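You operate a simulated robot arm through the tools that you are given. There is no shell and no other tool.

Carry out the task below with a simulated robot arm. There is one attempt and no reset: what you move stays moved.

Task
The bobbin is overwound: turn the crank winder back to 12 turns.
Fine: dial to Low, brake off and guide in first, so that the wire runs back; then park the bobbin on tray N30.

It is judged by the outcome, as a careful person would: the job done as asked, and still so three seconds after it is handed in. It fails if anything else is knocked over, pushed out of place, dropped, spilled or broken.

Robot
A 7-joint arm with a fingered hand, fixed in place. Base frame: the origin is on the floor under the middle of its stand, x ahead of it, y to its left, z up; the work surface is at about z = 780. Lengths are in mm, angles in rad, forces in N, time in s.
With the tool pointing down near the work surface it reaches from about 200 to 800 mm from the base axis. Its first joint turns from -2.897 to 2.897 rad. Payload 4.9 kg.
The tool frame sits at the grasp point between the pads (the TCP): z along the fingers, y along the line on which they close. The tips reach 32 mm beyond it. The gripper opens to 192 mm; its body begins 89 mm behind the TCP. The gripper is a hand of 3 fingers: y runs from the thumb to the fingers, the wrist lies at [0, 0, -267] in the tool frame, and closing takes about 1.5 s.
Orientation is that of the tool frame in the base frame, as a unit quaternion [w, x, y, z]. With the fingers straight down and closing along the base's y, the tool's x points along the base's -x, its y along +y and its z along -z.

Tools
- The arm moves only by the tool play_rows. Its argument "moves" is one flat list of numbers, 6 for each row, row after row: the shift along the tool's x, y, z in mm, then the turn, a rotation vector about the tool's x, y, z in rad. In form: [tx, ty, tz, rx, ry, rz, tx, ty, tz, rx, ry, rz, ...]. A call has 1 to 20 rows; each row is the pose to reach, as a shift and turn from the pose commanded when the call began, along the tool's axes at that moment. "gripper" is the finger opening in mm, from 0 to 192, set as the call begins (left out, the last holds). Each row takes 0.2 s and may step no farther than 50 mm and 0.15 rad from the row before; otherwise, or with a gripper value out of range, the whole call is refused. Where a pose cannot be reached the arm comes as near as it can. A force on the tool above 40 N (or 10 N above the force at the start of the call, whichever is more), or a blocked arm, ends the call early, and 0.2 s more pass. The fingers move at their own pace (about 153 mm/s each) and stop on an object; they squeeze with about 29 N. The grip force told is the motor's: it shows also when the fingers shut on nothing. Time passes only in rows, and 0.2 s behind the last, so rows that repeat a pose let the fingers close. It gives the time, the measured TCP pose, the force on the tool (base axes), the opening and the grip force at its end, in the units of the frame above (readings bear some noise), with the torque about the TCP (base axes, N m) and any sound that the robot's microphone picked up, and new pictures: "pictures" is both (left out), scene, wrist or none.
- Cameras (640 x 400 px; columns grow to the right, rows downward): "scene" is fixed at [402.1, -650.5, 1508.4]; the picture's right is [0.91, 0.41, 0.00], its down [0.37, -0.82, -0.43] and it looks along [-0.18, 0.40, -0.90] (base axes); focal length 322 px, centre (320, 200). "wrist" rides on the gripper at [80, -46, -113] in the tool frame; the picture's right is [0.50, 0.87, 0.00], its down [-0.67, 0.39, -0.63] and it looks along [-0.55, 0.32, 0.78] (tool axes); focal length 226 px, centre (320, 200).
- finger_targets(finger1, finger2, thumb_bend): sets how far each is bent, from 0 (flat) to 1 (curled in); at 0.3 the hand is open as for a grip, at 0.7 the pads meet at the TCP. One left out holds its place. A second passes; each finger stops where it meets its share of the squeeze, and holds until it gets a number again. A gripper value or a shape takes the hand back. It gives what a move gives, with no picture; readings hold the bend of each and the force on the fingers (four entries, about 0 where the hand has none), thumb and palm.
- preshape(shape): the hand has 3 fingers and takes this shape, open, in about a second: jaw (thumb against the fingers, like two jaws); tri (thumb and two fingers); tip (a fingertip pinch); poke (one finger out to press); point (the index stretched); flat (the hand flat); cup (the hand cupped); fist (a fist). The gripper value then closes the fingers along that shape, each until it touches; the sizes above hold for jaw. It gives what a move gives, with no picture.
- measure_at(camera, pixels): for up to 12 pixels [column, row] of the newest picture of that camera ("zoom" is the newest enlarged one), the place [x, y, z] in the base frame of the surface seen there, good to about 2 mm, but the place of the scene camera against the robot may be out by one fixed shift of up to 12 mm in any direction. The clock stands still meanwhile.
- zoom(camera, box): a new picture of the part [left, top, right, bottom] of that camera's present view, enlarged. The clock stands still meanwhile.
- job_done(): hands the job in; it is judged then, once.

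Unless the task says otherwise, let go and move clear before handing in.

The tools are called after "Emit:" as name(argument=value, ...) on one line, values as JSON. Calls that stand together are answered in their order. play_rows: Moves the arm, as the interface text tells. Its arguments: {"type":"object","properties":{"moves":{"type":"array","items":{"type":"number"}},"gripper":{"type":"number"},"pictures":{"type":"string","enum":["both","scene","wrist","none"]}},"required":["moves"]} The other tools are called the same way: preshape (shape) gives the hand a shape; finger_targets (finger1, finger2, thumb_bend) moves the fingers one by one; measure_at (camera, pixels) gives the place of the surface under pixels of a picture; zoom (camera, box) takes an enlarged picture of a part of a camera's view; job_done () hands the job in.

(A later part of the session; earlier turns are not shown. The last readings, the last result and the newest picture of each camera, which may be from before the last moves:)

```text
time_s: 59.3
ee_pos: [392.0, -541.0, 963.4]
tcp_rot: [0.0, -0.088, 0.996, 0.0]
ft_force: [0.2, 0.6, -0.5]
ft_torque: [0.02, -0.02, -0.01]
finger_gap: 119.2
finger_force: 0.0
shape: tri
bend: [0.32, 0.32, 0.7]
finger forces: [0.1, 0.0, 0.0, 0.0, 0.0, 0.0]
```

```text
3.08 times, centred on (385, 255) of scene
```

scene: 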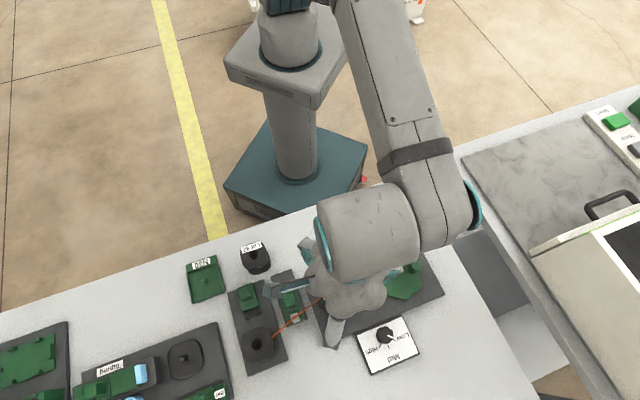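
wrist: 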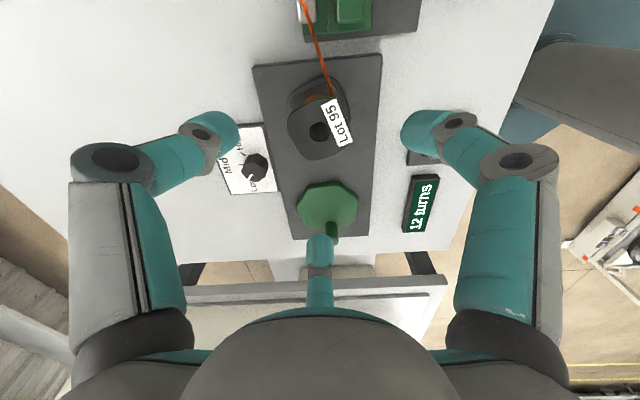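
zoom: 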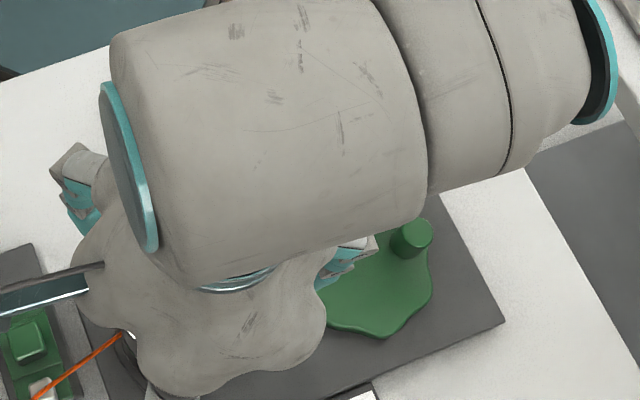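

The flange of Lot 95 and its hole (zoom (318,229)) are clearly visible and the display still reads 12. I'll measure the hole rim, flange edges and corners.

Emit:
measure_at(camera="wrist", pixels=[[307.5, 131.3], [331.5, 131.3], [319.4, 120], [319.4, 143.8], [289.4, 130.3], [328.75, 153.75], [344.4, 119.4], [312.8, 106.9], [349.7, 141.9], [305.9, 157.5], [294.4, 113.75], [332.5, 100.5]])

Emit:
measure_at(camera="scene", pixels=[[190, 264], [217, 255], [227, 292], [195, 303], [206, 282], [203, 265], [191, 272], [222, 294], [189, 268], [215, 262], [205, 300], [223, 280]])

Emit:
zoom(camera="scene", box=[174, 240, 254, 310])

```text
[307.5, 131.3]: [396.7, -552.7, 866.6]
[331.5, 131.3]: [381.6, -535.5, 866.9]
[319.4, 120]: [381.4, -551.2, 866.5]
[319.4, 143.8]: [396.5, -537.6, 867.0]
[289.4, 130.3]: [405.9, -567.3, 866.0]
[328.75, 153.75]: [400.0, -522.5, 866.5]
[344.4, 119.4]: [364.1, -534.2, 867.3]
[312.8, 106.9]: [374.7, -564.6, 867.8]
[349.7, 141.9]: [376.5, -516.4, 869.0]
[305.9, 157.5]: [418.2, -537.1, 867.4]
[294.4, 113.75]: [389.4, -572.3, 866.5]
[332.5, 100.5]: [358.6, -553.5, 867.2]
```

```text
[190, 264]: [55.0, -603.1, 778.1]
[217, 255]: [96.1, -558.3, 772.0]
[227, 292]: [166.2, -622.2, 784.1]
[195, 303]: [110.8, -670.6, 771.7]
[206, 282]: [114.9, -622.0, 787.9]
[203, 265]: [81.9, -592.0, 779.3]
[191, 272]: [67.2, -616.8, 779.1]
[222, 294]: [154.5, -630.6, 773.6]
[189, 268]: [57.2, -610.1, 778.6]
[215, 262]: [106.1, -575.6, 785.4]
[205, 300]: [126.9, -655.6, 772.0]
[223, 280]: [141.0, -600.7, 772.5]
```

```text
5.71 times, centred on (214, 275) of scene
```

zoom: 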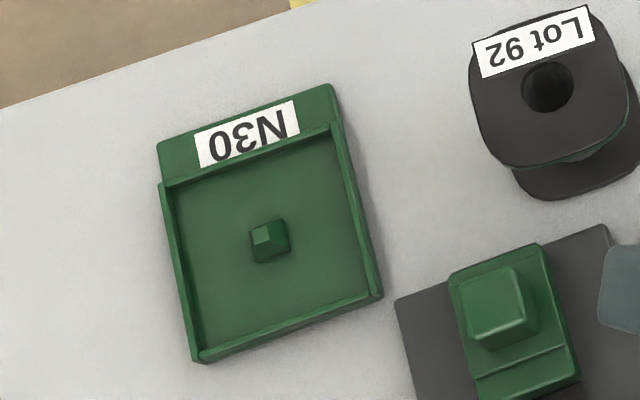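

Bobbin centre is (389,-544.2), half-width ≈27 mm, turned about 14° from the table axes. Before picking it up I'll go over tray N30 with the hand free to measure its peg and rims precisely and to check reach.

Emit:
play_rows(moves=[41, -3.7, 0, 0, 0, 0.035, 82, -7.5, 0, 0, 0, 0.07, 123, -11.2, 0, 0, 0, 0.105, 164, -14.9, 0, 0, 0, 0.14, 205, -18.6, 0, 0, 0, 0.175, 246, -22.4, 0, 0, 0, 0.21, 287, -26.1, 0, 0, 0, 0.244, 287, -26.1, 0, 0, 0, 0.244], gripper=120)

Emit:
zoom(camera="wrist", box=[220, 50, 420, 175])

Emit:
zoom(camera="scene", box=[300, 190, 450, 320])

```text
time_s: 61.1
ee_pos: [113.6, -616.8, 962.0]
tcp_rot: [0.001, 0.033, 0.999, 0.0]
ft_force: [0.2, -0.5, 0.0]
ft_torque: [-0.01, -0.03, 0.01]
finger_gap: 119.4
finger_force: 0.0
shape: tri
bend: [0.32, 0.32, 0.7]
finger forces: [0.1, 0.1, 0.0, 0.0, 0.1, 0.0]
```

scene: 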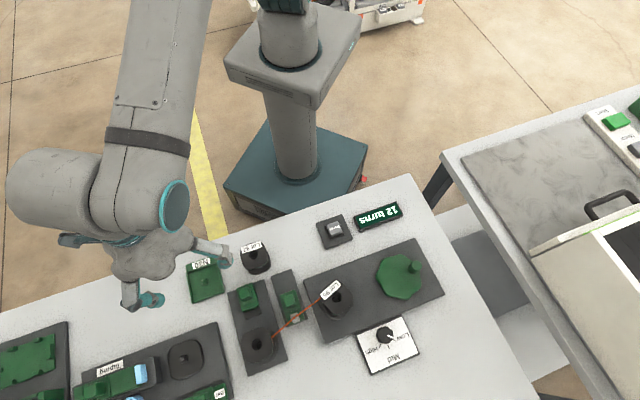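
wrist: 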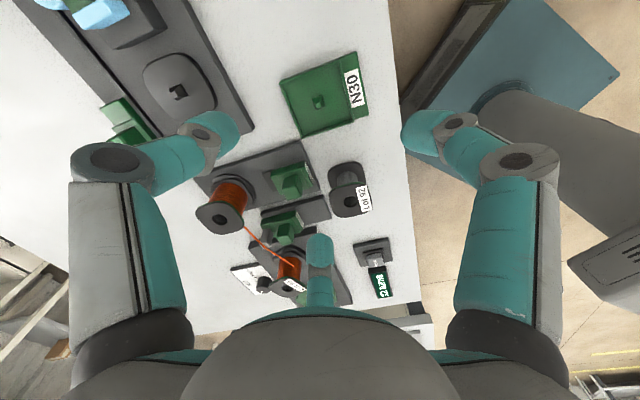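

```text
3.20 times, centred on (320, 112) of wrist
```

zoom: 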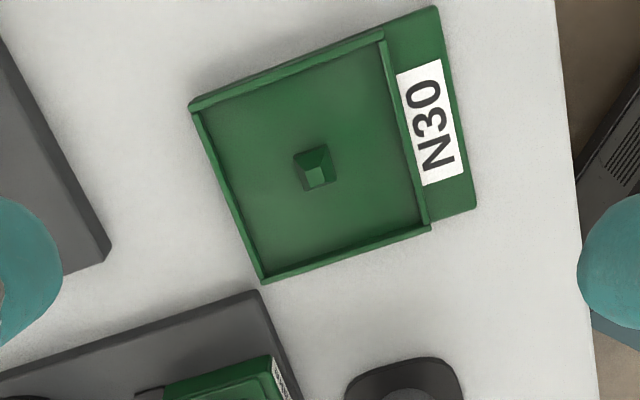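

```text
3.08 times, centred on (375, 255) of scene
```

zoom: 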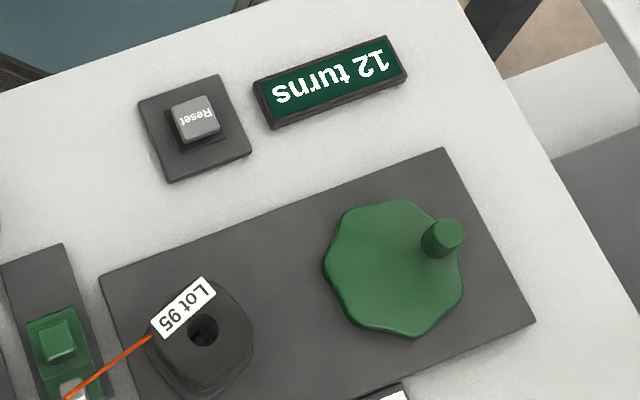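

The tray N30 and its small square peg (zoom (315,172)) are clear, and the yaw is reachable here. Measuring peg and tray corners.

Emit:
measure_at(camera="wrist", pixels=[[319.1, 105.3], [316.5, 106.5], [321, 106.5], [319, 103], [284.5, 86], [337.5, 67], [350, 118], [304.5, 133], [281, 82.5], [303, 137], [353.5, 121], [310, 100]])

Emit:
measure_at(camera="wrist", pixels=[[290, 110], [312, 77], [328, 126], [344, 92], [340, 63.5], [366, 115], [356, 53], [360, 95], [330, 90], [305, 115], [345, 197], [348, 175]])

```text
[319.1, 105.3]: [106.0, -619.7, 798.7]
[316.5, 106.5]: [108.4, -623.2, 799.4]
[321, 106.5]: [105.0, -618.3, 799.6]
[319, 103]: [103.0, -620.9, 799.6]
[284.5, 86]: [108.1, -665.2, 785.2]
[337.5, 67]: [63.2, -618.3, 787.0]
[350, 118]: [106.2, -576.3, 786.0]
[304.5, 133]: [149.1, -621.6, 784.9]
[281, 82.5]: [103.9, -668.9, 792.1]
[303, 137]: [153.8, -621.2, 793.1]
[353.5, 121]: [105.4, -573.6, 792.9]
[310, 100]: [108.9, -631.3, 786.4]
```

```text
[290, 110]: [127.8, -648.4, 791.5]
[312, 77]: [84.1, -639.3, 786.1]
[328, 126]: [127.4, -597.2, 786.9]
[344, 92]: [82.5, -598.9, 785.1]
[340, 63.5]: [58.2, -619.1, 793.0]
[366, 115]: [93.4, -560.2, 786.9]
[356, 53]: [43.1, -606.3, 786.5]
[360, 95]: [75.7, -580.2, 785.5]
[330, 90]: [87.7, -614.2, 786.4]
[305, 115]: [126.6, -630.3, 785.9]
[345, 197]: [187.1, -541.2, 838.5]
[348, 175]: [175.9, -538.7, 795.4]
```

Tray centre/peg is at (106,-620.5): floor z 786, rim 793, peg top 799.5, inner size about 62 mm, aligned with the table axes. I'll return above the bobbin with opening 84.

Emit:
play_rows(moves=[-38.6, 12.9, 0, 0, 0, -0.035, -77.1, 25.9, 0, 0, 0, -0.07, -115.7, 38.8, 0, 0, 0, -0.105, -154.3, 51.8, 0, 0, 0, -0.14, -192.9, 64.7, 0, 0, 0, -0.175, -231.4, 77.7, 0, 0, 0, -0.21, -270, 90.6, 0, 0, 0, -0.244, -270, 90.6, 0, 0, 0, -0.244], gripper=84)

Emit:
zoom(camera="wrist", box=[220, 60, 420, 185])

```text
time_s: 62.9
ee_pos: [388.3, -542.6, 964.1]
tcp_rot: [0.0, -0.089, 0.996, 0.0]
ft_force: [-0.2, -0.3, -0.2]
ft_torque: [0.05, 0.01, 0.04]
finger_gap: 84.4
finger_force: 0.2
shape: tri
bend: [0.39, 0.39, 0.7]
finger forces: [0.1, 0.0, 0.0, 0.0, 0.1, 0.0]
```

scene: 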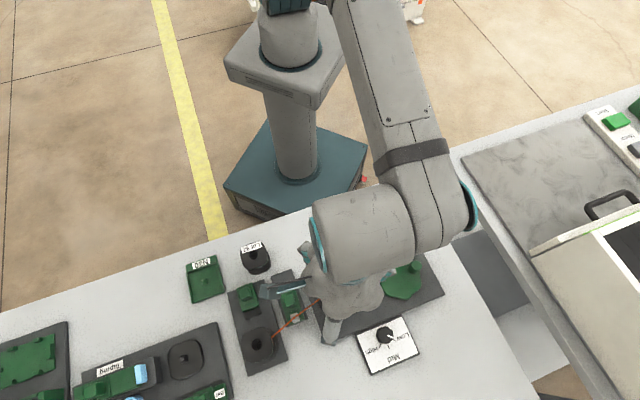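
wrist: 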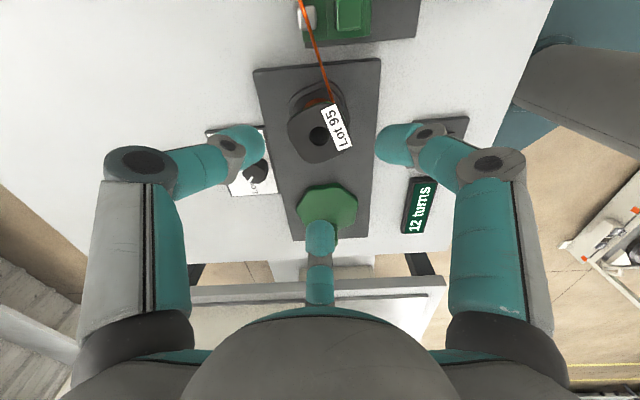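

```text
3.20 times, centred on (320, 122) of wrist
```

zoom: 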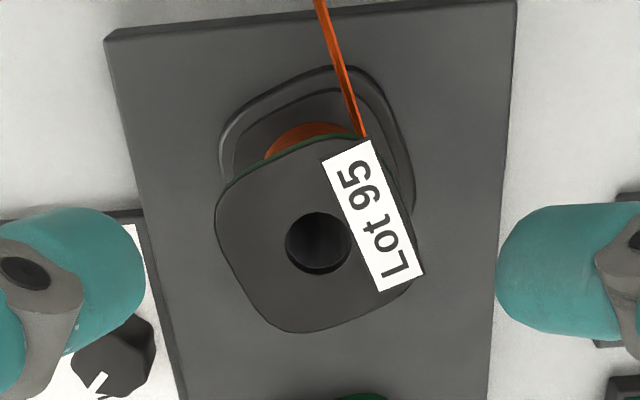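

Opening 84 shows the flange well inside the fingers. One more check of the hole centre, then I lower.

Emit:
measure_at(camera="wrist", pixels=[[307.5, 135.9], [331.5, 135.9], [319.4, 124.5], [319.4, 148], [290, 132], [329, 157.5], [346, 125], [313, 112], [303, 93], [320, 98], [345, 100], [300, 105]])

```text
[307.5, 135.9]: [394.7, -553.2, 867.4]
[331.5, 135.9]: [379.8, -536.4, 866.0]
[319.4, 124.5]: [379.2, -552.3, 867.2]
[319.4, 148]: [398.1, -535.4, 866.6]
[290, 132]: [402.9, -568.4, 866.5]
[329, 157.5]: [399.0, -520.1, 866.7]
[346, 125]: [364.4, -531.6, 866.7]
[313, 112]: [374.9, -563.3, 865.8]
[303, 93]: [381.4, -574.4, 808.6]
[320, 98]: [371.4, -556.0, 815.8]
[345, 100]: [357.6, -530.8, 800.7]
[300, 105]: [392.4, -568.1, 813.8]
```

Hole centre (388.2,-544.3); the TCP is within 2 mm. I'll lower to z≈858 so the tips come around the core under the top flange, without closing yet.

Emit:
play_rows(moves=[0.3, -1.5, 25, 0, 0, 0, 0.3, -1.5, 50, 0, 0, 0, 0.3, -1.5, 70, 0, 0, 0, 0.3, -1.5, 85, 0, 0, 0, 0.3, -1.5, 97, 0, 0, 0, 0.3, -1.5, 106, 0, 0, 0, 0.3, -1.5, 106, 0, 0, 0])

Emit:
zoom(camera="wrist", box=[200, 90, 440, 270])

```text
time_s: 64.5
ee_pos: [388.6, -546.7, 856.3]
tcp_rot: [0.0, -0.089, 0.996, 0.0]
ft_force: [0.4, 0.5, 0.7]
ft_torque: [0.01, 0.0, 0.02]
finger_gap: 84.4
finger_force: 0.1
shape: tri
bend: [0.39, 0.39, 0.7]
finger forces: [0.0, 0.0, 0.0, 0.0, 0.0, 0.0]
```

scene: 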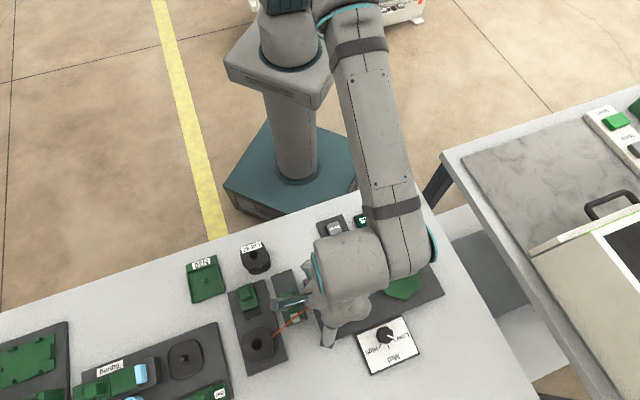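
wrist: 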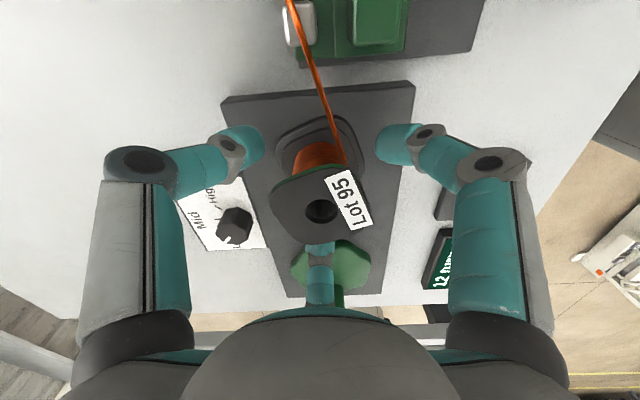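

```text
2.22 times, centred on (320, 180) of wrist
```

zoom: 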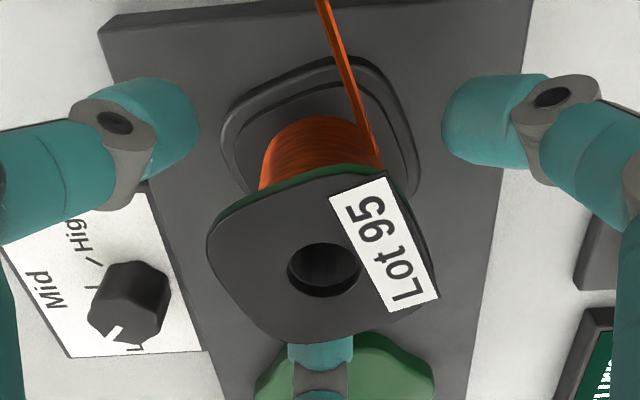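

The fingers surround the bobbin with tips below the flange and no contact. I'll nudge 1.5 mm to centre and close gently on the core.

Emit:
play_rows(moves=[-0.3, 1.5, 0, 0, 0, 0, -0.3, 1.5, 0, 0, 0, 0], pictures="none")

Emit:
play_rows(moves=[0, 0, 0, 0, 0, 0, 0, 0, 0, 0, 0, 0, 0, 0, 0, 0, 0, 0, 0, 0, 0, 0, 0, 0, 0, 0, 0, 0, 0, 0], gripper=10)

Emit:
zoom(camera="wrist", box=[200, 90, 440, 270])

```text
time_s: 65.1
ee_pos: [388.7, -544.8, 855.5]
tcp_rot: [-0.001, -0.089, 0.996, 0.001]
ft_force: [0.0, -0.4, -0.8]
ft_torque: [-0.06, -0.01, 0.0]
finger_gap: 84.3
finger_force: 0.1
shape: tri
bend: [0.39, 0.39, 0.7]
finger forces: [0.1, 0.0, 0.1, 0.1, 0.0, 0.0]
```

```text
time_s: 66.3
ee_pos: [390.2, -544.7, 855.7]
tcp_rot: [0.0, -0.089, 0.996, 0.0]
ft_force: [-0.8, -0.5, 0.3]
ft_torque: [-0.03, -0.04, 0.02]
finger_gap: 28.9
finger_force: 29.2
shape: tri
bend: [0.57, 0.57, 0.7]
finger forces: [27.0, 28.0, 0.1, 0.0, 29.0, 0.0]
```

scene: 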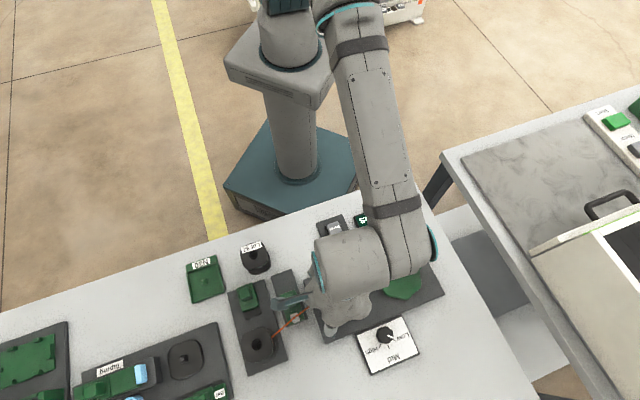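
wrist: 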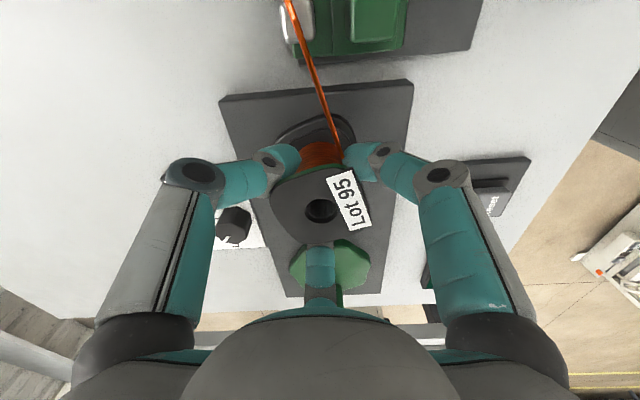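

```text
2.22 times, centred on (320, 180) of wrist
```

zoom: 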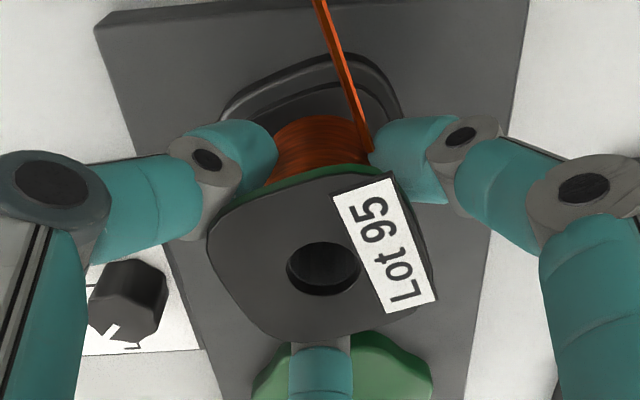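

The core is held evenly (27–29 N). I'll lift straight up slowly, 24 mm first, and check.

Emit:
play_rows(moves=[0, 0, -4, 0, 0, 0, 0, 0, -9, 0, 0, 0, 0, 0, -16, 0, 0, 0, 0, 0, -24, 0, 0, 0])

Emit:
zoom(camera="wrist", box=[200, 90, 440, 270])

Emit:
zoom(camera="scene", box=[260, 190, 420, 350])

```text
time_s: 67.3
ee_pos: [388.6, -545.3, 880.3]
tcp_rot: [0.0, -0.089, 0.996, 0.0]
ft_force: [0.6, -0.5, -1.2]
ft_torque: [0.02, 0.01, -0.01]
finger_gap: 28.7
finger_force: 29.3
shape: tri
bend: [0.57, 0.57, 0.7]
finger forces: [26.9, 28.2, 0.0, 0.0, 28.6, 0.1]
```

scene: 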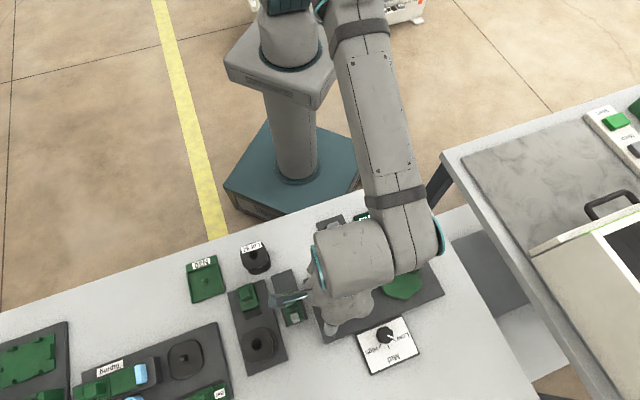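
wrist: 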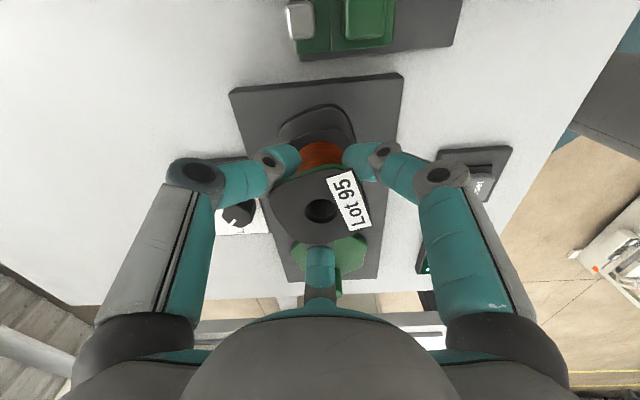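

```text
2.22 times, centred on (320, 180) of wrist
```

zoom: 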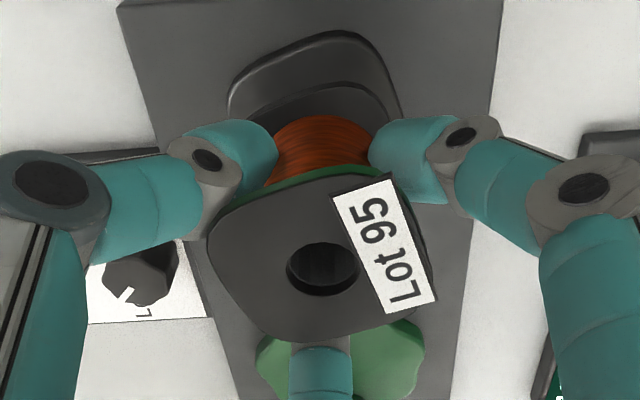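

```text
2.50 times, centred on (340, 270) of scene
```

zoom: 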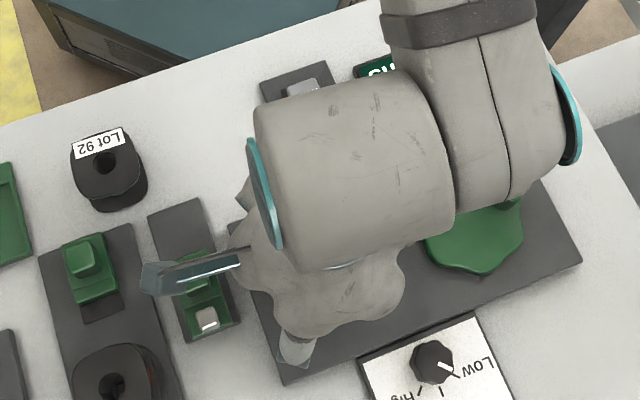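

The bobbin comes up freely with the hand and the wire has detached from view. I'll lift further to z≈970 and then carry it over to the tray with the 14° turn.

Emit:
play_rows(moves=[0, 0, -20, 0, 0, 0, 0, 0, -45, 0, 0, 0, 0, 0, -70, 0, 0, 0, 0, 0, -90, 0, 0, 0, 0, 0, -90, 0, 0, 0])

```text
time_s: 68.5
ee_pos: [388.6, -544.2, 971.0]
tcp_rot: [0.0, -0.089, 0.996, -0.001]
ft_force: [0.5, -0.3, -1.5]
ft_torque: [0.03, -0.02, -0.01]
finger_gap: 28.7
finger_force: 29.5
shape: tri
bend: [0.57, 0.57, 0.7]
finger forces: [27.0, 28.2, 0.1, 0.0, 28.7, 0.0]
```

scene: 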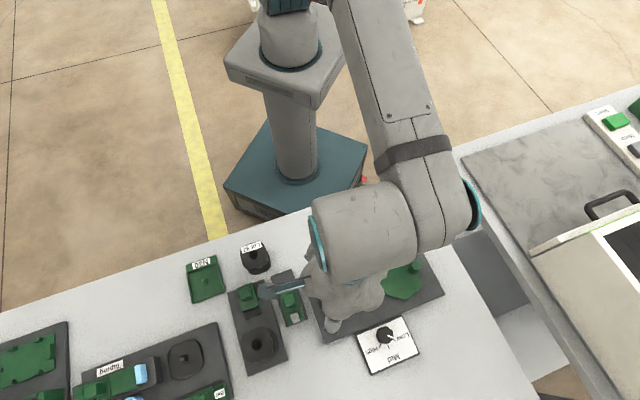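
wrist: 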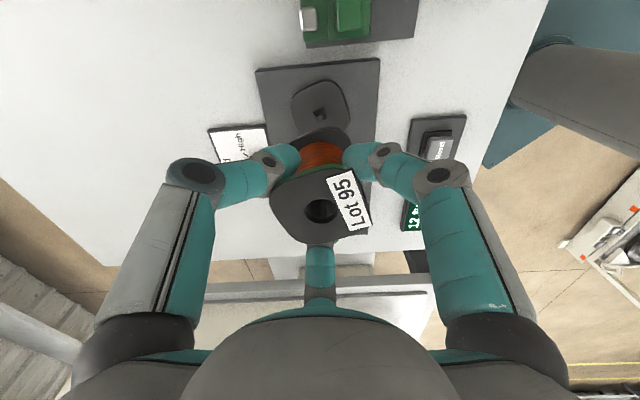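

The bobbin is at a safe height (its bottom about z 920). Now I carry it over N30 at (106,-620.5), turning 14° on the way.

Emit:
play_rows(moves=[29.2, -2.5, 0, 0, 0, 0.024, 58.3, -5.0, 0, 0, 0, 0.049, 87.5, -7.5, 0, 0, 0, 0.073, 116.6, -10.0, 0, 0, 0, 0.098, 145.8, -12.5, 0, 0, 0, 0.122, 175.0, -15.0, 0, 0, 0, 0.146, 204.1, -17.5, 0, 0, 0, 0.171, 233.3, -20.0, 0, 0, 0, 0.195, 262.4, -22.5, 0, 0, 0, 0.22, 291.6, -25.0, 0, 0, 0, 0.244, 291.6, -25.0, 0, 0, 0, 0.244, 291.6, -25.0, 0, 0, 0, 0.244])

Emit:
zoom(camera="wrist", box=[200, 50, 440, 230])

Emit:
zoom(camera="scene", box=[100, 180, 300, 320])

```text
time_s: 71.1
ee_pos: [106.4, -618.3, 968.9]
tcp_rot: [0.0, 0.033, 0.999, 0.0]
ft_force: [0.1, 0.1, -1.3]
ft_torque: [0.0, -0.01, 0.01]
finger_gap: 28.5
finger_force: 29.0
shape: tri
bend: [0.57, 0.57, 0.7]
finger forces: [26.8, 28.1, 0.1, 0.0, 28.7, 0.0]
```

scene: 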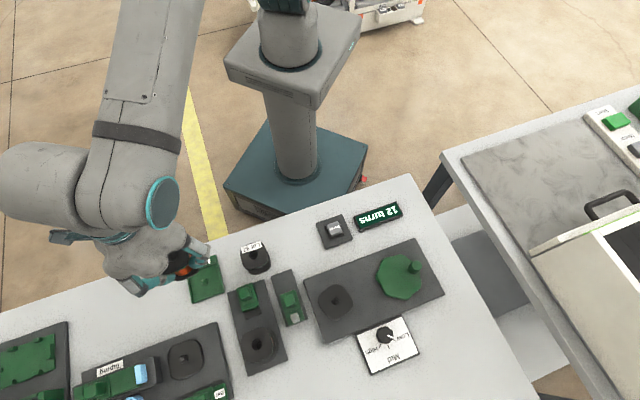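
wrist: 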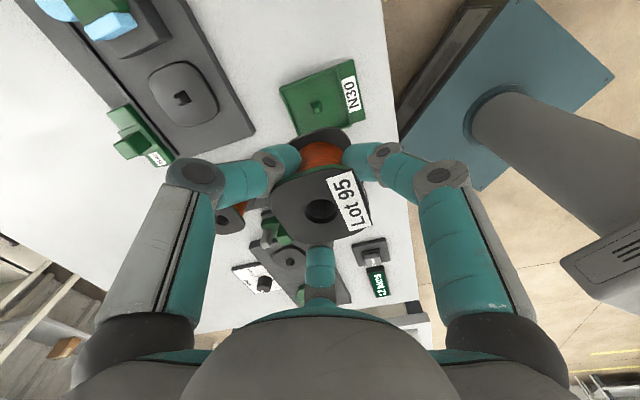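

```text
2.22 times, centred on (320, 140) of wrist
```

zoom: 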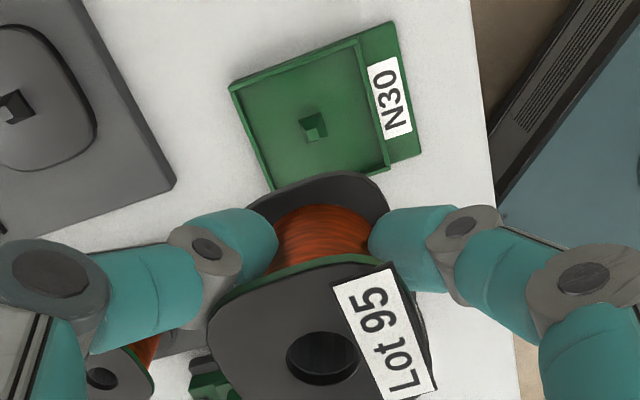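

```text
2.86 times, centred on (200, 250) of scene
```

zoom: 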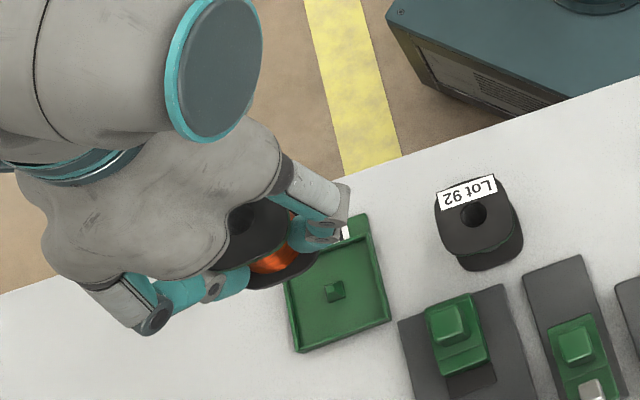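

The bobbin hangs level above the tray area and the display still reads 12. I'll measure the label's edge to compare the bobbin's orientation with the tray's and the hole centre with the tool axis.

Emit:
measure_at(camera="wrist", pixels=[[328, 179], [350, 227], [353, 172], [370, 223], [304.5, 210], [338.5, 209], [321, 197], [321, 225], [275, 207], [305, 180], [330, 236], [300, 233]])

Emit:
measure_at(camera="wrist", pixels=[[316, 107], [280, 87], [349, 70], [352, 112], [300, 131], [342, 66], [354, 114], [281, 84.5], [347, 130], [310, 127], [335, 128], [330, 131]])

```text
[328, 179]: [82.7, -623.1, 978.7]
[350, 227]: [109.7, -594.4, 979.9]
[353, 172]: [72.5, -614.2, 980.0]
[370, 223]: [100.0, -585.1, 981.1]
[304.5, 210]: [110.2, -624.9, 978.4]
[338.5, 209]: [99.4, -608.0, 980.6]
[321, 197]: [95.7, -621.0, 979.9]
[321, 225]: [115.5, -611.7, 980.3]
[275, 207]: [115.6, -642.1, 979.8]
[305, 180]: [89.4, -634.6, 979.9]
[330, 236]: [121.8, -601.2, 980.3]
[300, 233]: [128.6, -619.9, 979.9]
```

```text
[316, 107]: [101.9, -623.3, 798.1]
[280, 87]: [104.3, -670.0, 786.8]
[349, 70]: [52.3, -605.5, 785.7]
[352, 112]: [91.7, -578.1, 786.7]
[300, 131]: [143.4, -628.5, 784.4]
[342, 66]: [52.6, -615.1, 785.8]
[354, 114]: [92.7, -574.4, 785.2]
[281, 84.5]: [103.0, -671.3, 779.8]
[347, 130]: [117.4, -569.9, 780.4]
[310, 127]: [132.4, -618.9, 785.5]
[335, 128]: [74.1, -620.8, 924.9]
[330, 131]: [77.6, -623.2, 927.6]
```

The label edges run at az 46.7° against the tray's 45°, so the bobbin is aligned. I'll take another pose reading and re-measure the hole centre to remove noise.

Emit:
play_rows(moves=[0, 0, 0, 0, 0, 0, 0, 0, 0, 0, 0, 0], pictures="wrist")

Emit:
measure_at(camera="wrist", pixels=[[304.0, 211], [338.5, 211], [321, 197], [321, 225.5], [308, 201], [334, 201], [309, 222], [334, 221]])

Emit:
zoom(camera="wrist", box=[260, 160, 380, 250])

```text
time_s: 71.7
ee_pos: [106.2, -617.9, 970.0]
tcp_rot: [0.0, 0.033, 0.999, 0.0]
ft_force: [0.1, -0.6, -1.5]
ft_torque: [0.02, 0.0, 0.0]
finger_gap: 28.9
finger_force: 28.9
shape: tri
bend: [0.57, 0.57, 0.7]
finger forces: [27.1, 28.2, 0.1, 0.0, 28.5, 0.0]
```

wrist: 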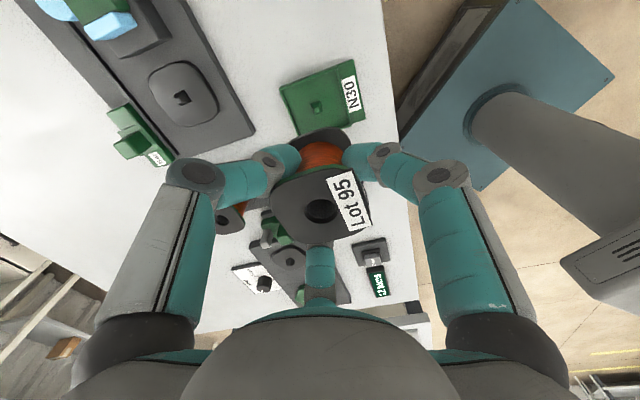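

```text
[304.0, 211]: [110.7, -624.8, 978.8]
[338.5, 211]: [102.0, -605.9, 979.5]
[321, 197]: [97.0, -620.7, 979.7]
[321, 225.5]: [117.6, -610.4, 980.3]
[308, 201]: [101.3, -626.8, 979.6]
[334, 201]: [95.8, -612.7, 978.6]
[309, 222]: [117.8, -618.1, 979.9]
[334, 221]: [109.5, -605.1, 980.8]
```

```text
4.44 times, centred on (320, 205) of wrist
```

zoom: 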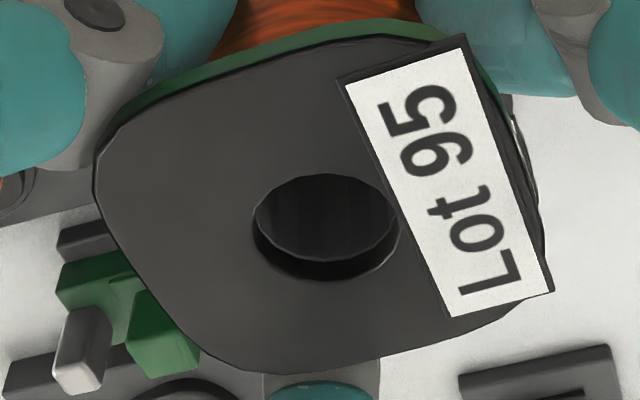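

The hole centre averages (106.2,-615.9), TCP reads (106.2,-618). I'll double-check the tray peg position from this view and the scene camera before lowering.

Emit:
zoom(camera="wrist", box=[270, 55, 370, 140])

Emit:
zoom(camera="scene", box=[174, 240, 254, 310])

```text
4.71 times, centred on (320, 98) of wrist
```

zoom: 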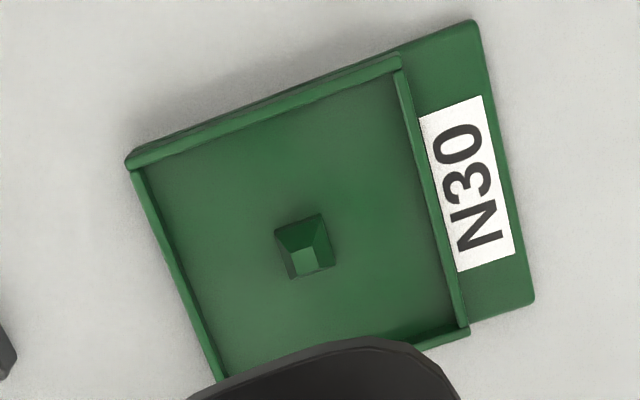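

```text
5.71 times, centred on (214, 275) of scene
```

zoom: 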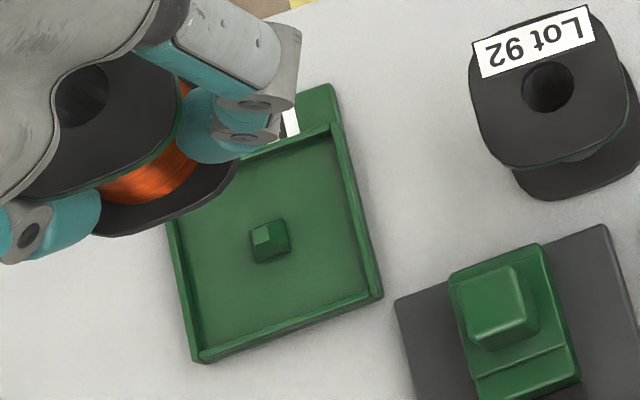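

I'll measure the peg top, its base corners and the three visible inner tray corners from this zoom.

Emit:
measure_at(camera="wrist", pixels=[[316.6, 110.7], [315, 112], [318.5, 111], [309.5, 103.5], [321, 99.8], [324, 111.8], [312.8, 115], [284, 90], [336, 72.5], [347.5, 122], [287, 95], [332, 75]])

Emit:
measure_at(camera="scene", pixels=[[203.6, 282], [207.2, 281.5], [205, 280], [206, 285.5], [203.5, 286], [192.5, 302.5], [225, 292], [217.5, 262], [254, 256], [334, 301], [384.85, 334.5], [283, 278]])

```text
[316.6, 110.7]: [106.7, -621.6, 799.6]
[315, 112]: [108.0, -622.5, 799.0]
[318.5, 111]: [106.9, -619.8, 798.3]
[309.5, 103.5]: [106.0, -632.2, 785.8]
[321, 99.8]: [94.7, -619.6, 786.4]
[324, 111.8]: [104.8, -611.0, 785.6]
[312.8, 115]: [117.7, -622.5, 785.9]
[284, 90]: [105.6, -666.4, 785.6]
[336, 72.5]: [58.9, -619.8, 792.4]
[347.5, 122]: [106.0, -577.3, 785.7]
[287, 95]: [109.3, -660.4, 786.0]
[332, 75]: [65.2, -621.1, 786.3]
```

```text
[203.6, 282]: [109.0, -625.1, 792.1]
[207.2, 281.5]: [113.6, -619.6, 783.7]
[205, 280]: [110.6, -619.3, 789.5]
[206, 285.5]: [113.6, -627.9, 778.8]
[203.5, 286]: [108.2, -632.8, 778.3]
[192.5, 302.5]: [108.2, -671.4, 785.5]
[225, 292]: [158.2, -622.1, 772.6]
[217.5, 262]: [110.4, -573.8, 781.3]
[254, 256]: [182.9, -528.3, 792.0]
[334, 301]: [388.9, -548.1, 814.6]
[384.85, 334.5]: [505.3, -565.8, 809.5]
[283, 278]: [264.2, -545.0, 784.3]
```

Tray centre is (106,-621). I'll shift about 4 mm in -y and lower 95 mm, leaving the bobbin's bottom roughly 40 mm above the tray, then check.

Emit:
play_rows(moves=[-0.1, -4.2, 0, 0, 0, 0, -0.1, -4.2, 25, 0, 0, 0, -0.1, -4.2, 50, 0, 0, 0, -0.1, -4.2, 75, 0, 0, 0, -0.1, -4.2, 95, 0, 0, 0, -0.1, -4.2, 95, 0, 0, 0])

Emit:
zoom(camera="wrist", box=[200, 60, 440, 240])

Emit:
zoom(camera="scene", box=[130, 220, 290, 320])

```text
time_s: 73.1
ee_pos: [106.6, -622.1, 873.8]
tcp_rot: [0.0, 0.033, 0.999, 0.0]
ft_force: [-0.3, 0.1, -1.0]
ft_torque: [0.01, 0.0, 0.01]
finger_gap: 28.9
finger_force: 29.0
shape: tri
bend: [0.57, 0.57, 0.7]
finger forces: [27.0, 28.1, 0.1, 0.0, 28.7, 0.1]
```

scene: 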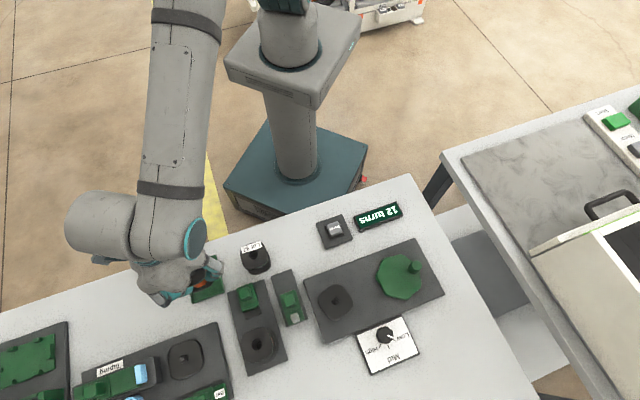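
wrist: 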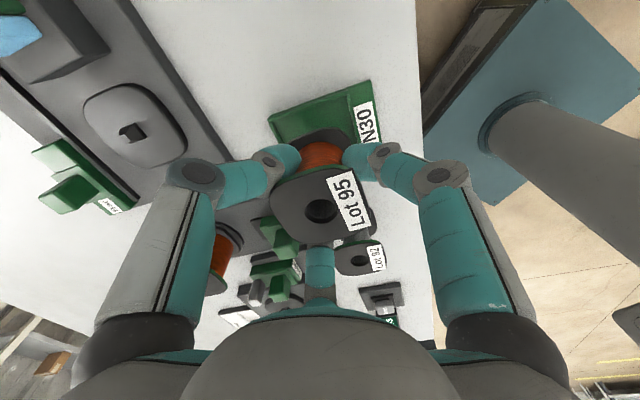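

```text
2.22 times, centred on (320, 150) of wrist
```

zoom: 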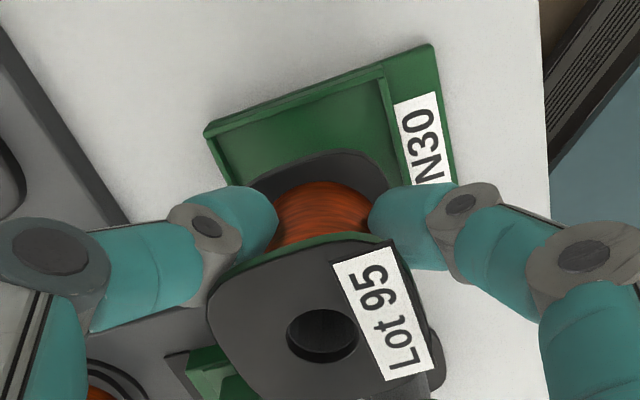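

```text
4.00 times, centred on (210, 270) of scene
```

zoom: 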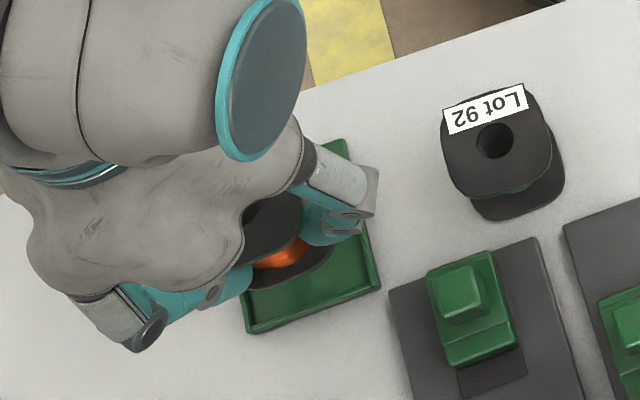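

The bobbin is centred over the tray in the pictures. I'll re-measure the hole rim here and the visible tray rim corners for a last correction.

Emit:
measure_at(camera="wrist", pixels=[[304.0, 211], [338.5, 211], [321, 197], [321, 225.5], [308, 201], [334, 221], [334, 201], [309, 222], [268.5, 117.5], [351, 88], [273, 119], [349, 93]])

```text
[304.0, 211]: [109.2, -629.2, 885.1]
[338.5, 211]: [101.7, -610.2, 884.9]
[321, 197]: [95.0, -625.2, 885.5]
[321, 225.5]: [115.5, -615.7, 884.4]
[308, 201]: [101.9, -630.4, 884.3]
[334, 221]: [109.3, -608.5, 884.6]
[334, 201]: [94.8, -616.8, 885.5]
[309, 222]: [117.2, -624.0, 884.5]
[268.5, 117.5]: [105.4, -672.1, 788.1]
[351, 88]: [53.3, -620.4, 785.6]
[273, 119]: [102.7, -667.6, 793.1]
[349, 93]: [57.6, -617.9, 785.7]
```

Hole centre (105.6,-620.0) against tray centre (106,-621): within about 1 mm. I'll lower slowly 35 mm toward the tray.

Emit:
play_rows(moves=[0, -0.7, 8, 0, 0, 0, 0, -0.7, 15, 0, 0, 0, 0, -0.7, 21, 0, 0, 0, 0, -0.7, 26, 0, 0, 0, 0, -0.7, 31, 0, 0, 0, 0, -0.7, 35, 0, 0, 0])

Emit:
zoom(camera="scene", box=[130, 220, 290, 320])

Emit:
zoom(camera="wrist", box=[200, 60, 440, 240])

```text
time_s: 74.5
ee_pos: [104.8, -624.5, 839.1]
tcp_rot: [-0.001, 0.034, 0.999, 0.0]
ft_force: [0.2, 0.0, -1.1]
ft_torque: [-0.03, 0.02, -0.01]
finger_gap: 29.0
finger_force: 28.9
shape: tri
bend: [0.57, 0.57, 0.7]
finger forces: [27.0, 28.2, 0.1, 0.0, 28.6, 0.0]
```

scene: 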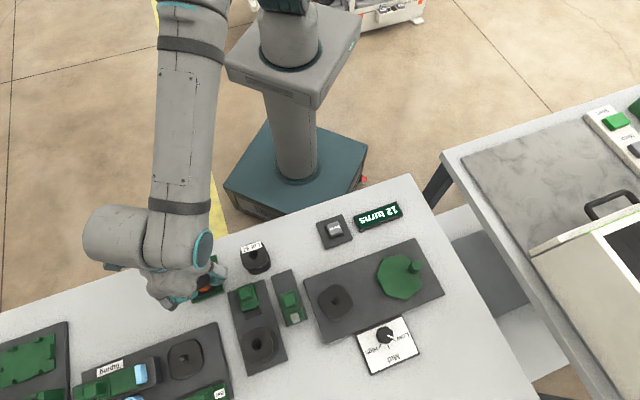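
wrist: 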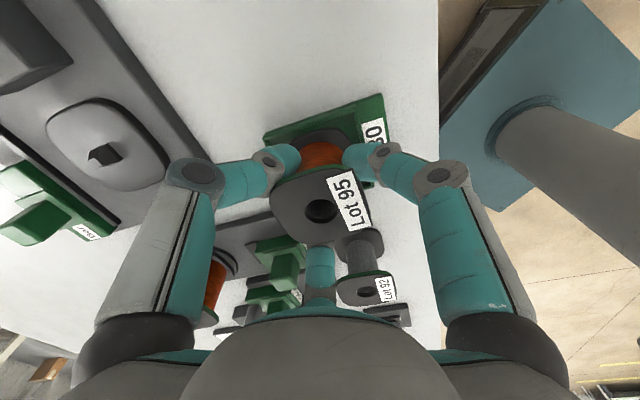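

```text
4.00 times, centred on (210, 270) of scene
```

zoom: 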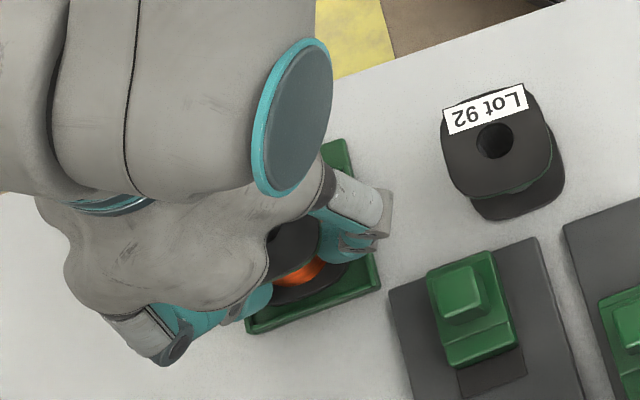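

```text
2.22 times, centred on (320, 150) of wrist
```

zoom: 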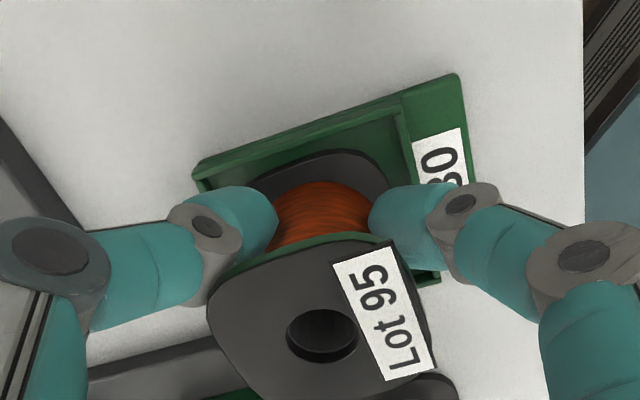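

Now the bobbin's bottom is just below rim height with no contact force. I'll re-measure the hole before the last millimetres.

Emit:
measure_at(camera="wrist", pixels=[[304.0, 211], [338.5, 211], [321, 197], [321, 225.5], [308, 201], [334, 221], [334, 201], [309, 222], [291, 132], [300, 133], [330, 131], [340, 137]])

Emit:
play_rows(moves=[0, 0, 0, 0, 0, 0, 0, 0, 0, 0, 0, 0], pictures="none")

```text
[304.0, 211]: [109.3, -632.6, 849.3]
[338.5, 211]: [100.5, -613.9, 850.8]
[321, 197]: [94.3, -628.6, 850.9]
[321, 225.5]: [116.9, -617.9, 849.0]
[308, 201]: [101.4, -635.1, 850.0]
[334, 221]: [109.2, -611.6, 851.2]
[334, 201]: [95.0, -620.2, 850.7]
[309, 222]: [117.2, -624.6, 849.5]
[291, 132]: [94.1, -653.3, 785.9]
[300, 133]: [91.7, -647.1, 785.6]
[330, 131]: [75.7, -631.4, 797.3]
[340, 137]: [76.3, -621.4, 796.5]
```

```text
time_s: 75.1
ee_pos: [106.4, -624.0, 839.0]
tcp_rot: [0.001, 0.034, 0.999, 0.0]
ft_force: [0.4, -0.9, -1.5]
ft_torque: [0.02, -0.02, -0.01]
finger_gap: 29.2
finger_force: 28.5
shape: tri
bend: [0.57, 0.57, 0.7]
finger forces: [26.9, 28.2, 0.0, 0.0, 28.7, 0.1]
```

The hole is now at (105.5,-623.1), about 2 mm too far in -y; the peg is already inside the hole. I'll correct +2 mm and lower in small steps until contact.

Emit:
play_rows(moves=[-0.3, 1.0, 0, 0, 0, 0, -0.4, 2.0, 0, 0, 0, 0, -0.4, 2.0, 1.5, 0, 0, 0, -0.4, 2.0, 3, 0, 0, 0, -0.4, 2.0, 4, 0, 0, 0])

Emit:
measure_at(camera="wrist", pixels=[[304.0, 211], [338.5, 211], [321, 197], [321, 225.5], [308, 201], [334, 221], [334, 201], [309, 222], [330, 131], [340, 137]])

Emit:
zoom(camera="wrist", box=[200, 60, 440, 240])

```text
time_s: 76.3
ee_pos: [107.4, -622.1, 835.2]
tcp_rot: [0.0, 0.033, 0.999, 0.0]
ft_force: [-0.8, -0.6, -1.9]
ft_torque: [0.0, 0.02, 0.01]
finger_gap: 28.9
finger_force: 28.6
shape: tri
bend: [0.57, 0.57, 0.7]
finger forces: [26.9, 28.2, 0.0, 0.0, 28.7, 0.0]
```

scene: 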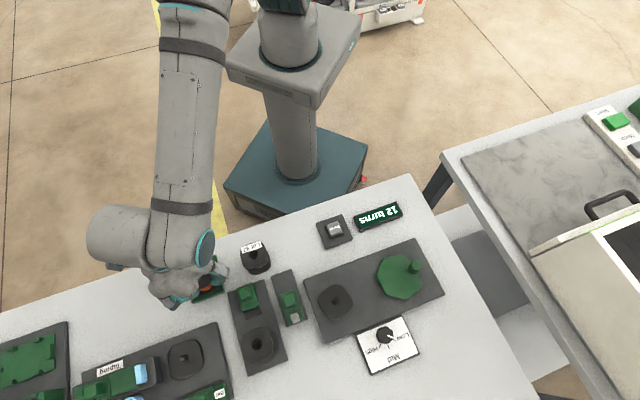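
wrist: 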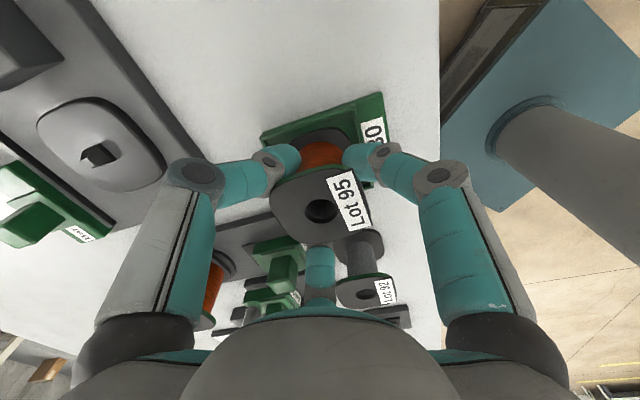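

```text
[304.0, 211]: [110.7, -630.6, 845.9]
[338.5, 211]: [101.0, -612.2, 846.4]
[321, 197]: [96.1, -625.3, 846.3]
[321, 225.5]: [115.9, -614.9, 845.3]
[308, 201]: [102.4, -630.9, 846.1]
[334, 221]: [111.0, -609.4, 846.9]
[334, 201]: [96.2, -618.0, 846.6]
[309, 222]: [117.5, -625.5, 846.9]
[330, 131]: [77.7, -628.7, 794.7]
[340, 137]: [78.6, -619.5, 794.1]
```

```text
2.22 times, centred on (320, 150) of wrist
```

zoom: 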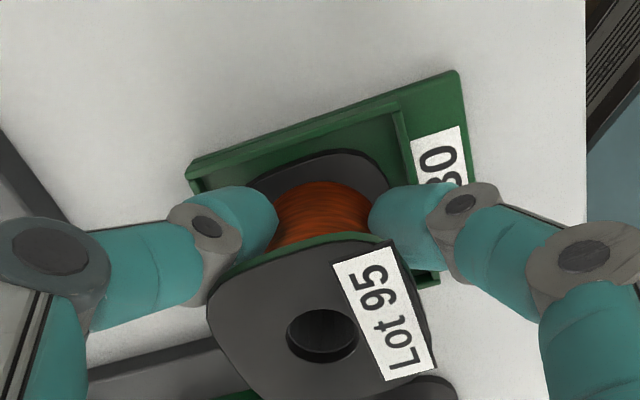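

Now the hole is at (106.4,-620.9), right on the tray centre, with the bottom about 1–2 mm above the floor. I'll lower in 0.7 mm steps until the load transfers.

Emit:
play_rows(moves=[0, 0, 0.7, 0, 0, 0, 0, 0, 1.4, 0, 0, 0, 0, 0, 2.1, 0, 0, 0], pictures="none")

```text
time_s: 77.1
ee_pos: [105.6, -622.1, 833.2]
tcp_rot: [0.0, 0.033, 0.999, 0.0]
ft_force: [-0.6, 0.0, -1.6]
ft_torque: [0.0, -0.03, -0.01]
finger_gap: 29.0
finger_force: 29.0
shape: tri
bend: [0.57, 0.57, 0.7]
finger forces: [26.9, 28.1, 0.0, 0.0, 28.7, 0.0]
```

Still hanging freely (-1.6 N). A further 2 mm in small steps.

Emit:
play_rows(moves=[0, 0, 0.7, 0, 0, 0, 0, 0, 1.4, 0, 0, 0, 0, 0, 2.0, 0, 0, 0], pictures="wrist")

Emit:
measure_at(camera="wrist", pixels=[[304.0, 211], [338.5, 211], [321, 197], [321, 225.5], [330, 131], [340, 137], [290, 220], [330, 236]])

```text
time_s: 77.9
ee_pos: [106.9, -624.6, 831.3]
tcp_rot: [0.0, 0.034, 0.999, -0.001]
ft_force: [-1.4, 2.7, 8.9]
ft_torque: [0.09, -0.09, -0.03]
finger_gap: 29.1
finger_force: 28.7
shape: tri
bend: [0.57, 0.57, 0.7]
finger forces: [29.6, 31.2, 0.1, 0.0, 29.1, 0.0]
```

wrist: 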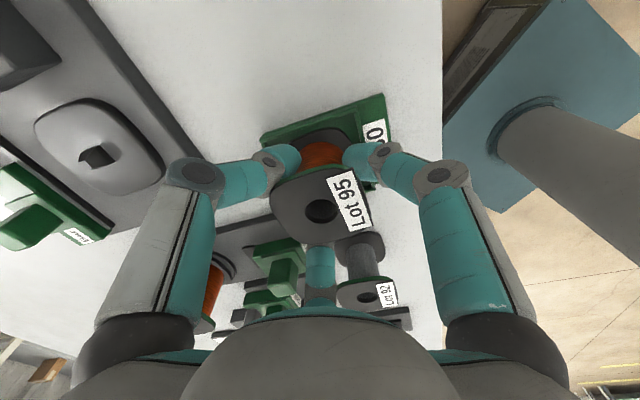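

```text
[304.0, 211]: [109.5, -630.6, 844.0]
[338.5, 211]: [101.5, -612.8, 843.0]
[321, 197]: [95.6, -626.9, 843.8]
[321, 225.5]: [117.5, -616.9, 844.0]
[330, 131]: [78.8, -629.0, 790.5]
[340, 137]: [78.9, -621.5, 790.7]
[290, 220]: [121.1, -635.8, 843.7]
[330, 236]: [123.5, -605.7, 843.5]
```

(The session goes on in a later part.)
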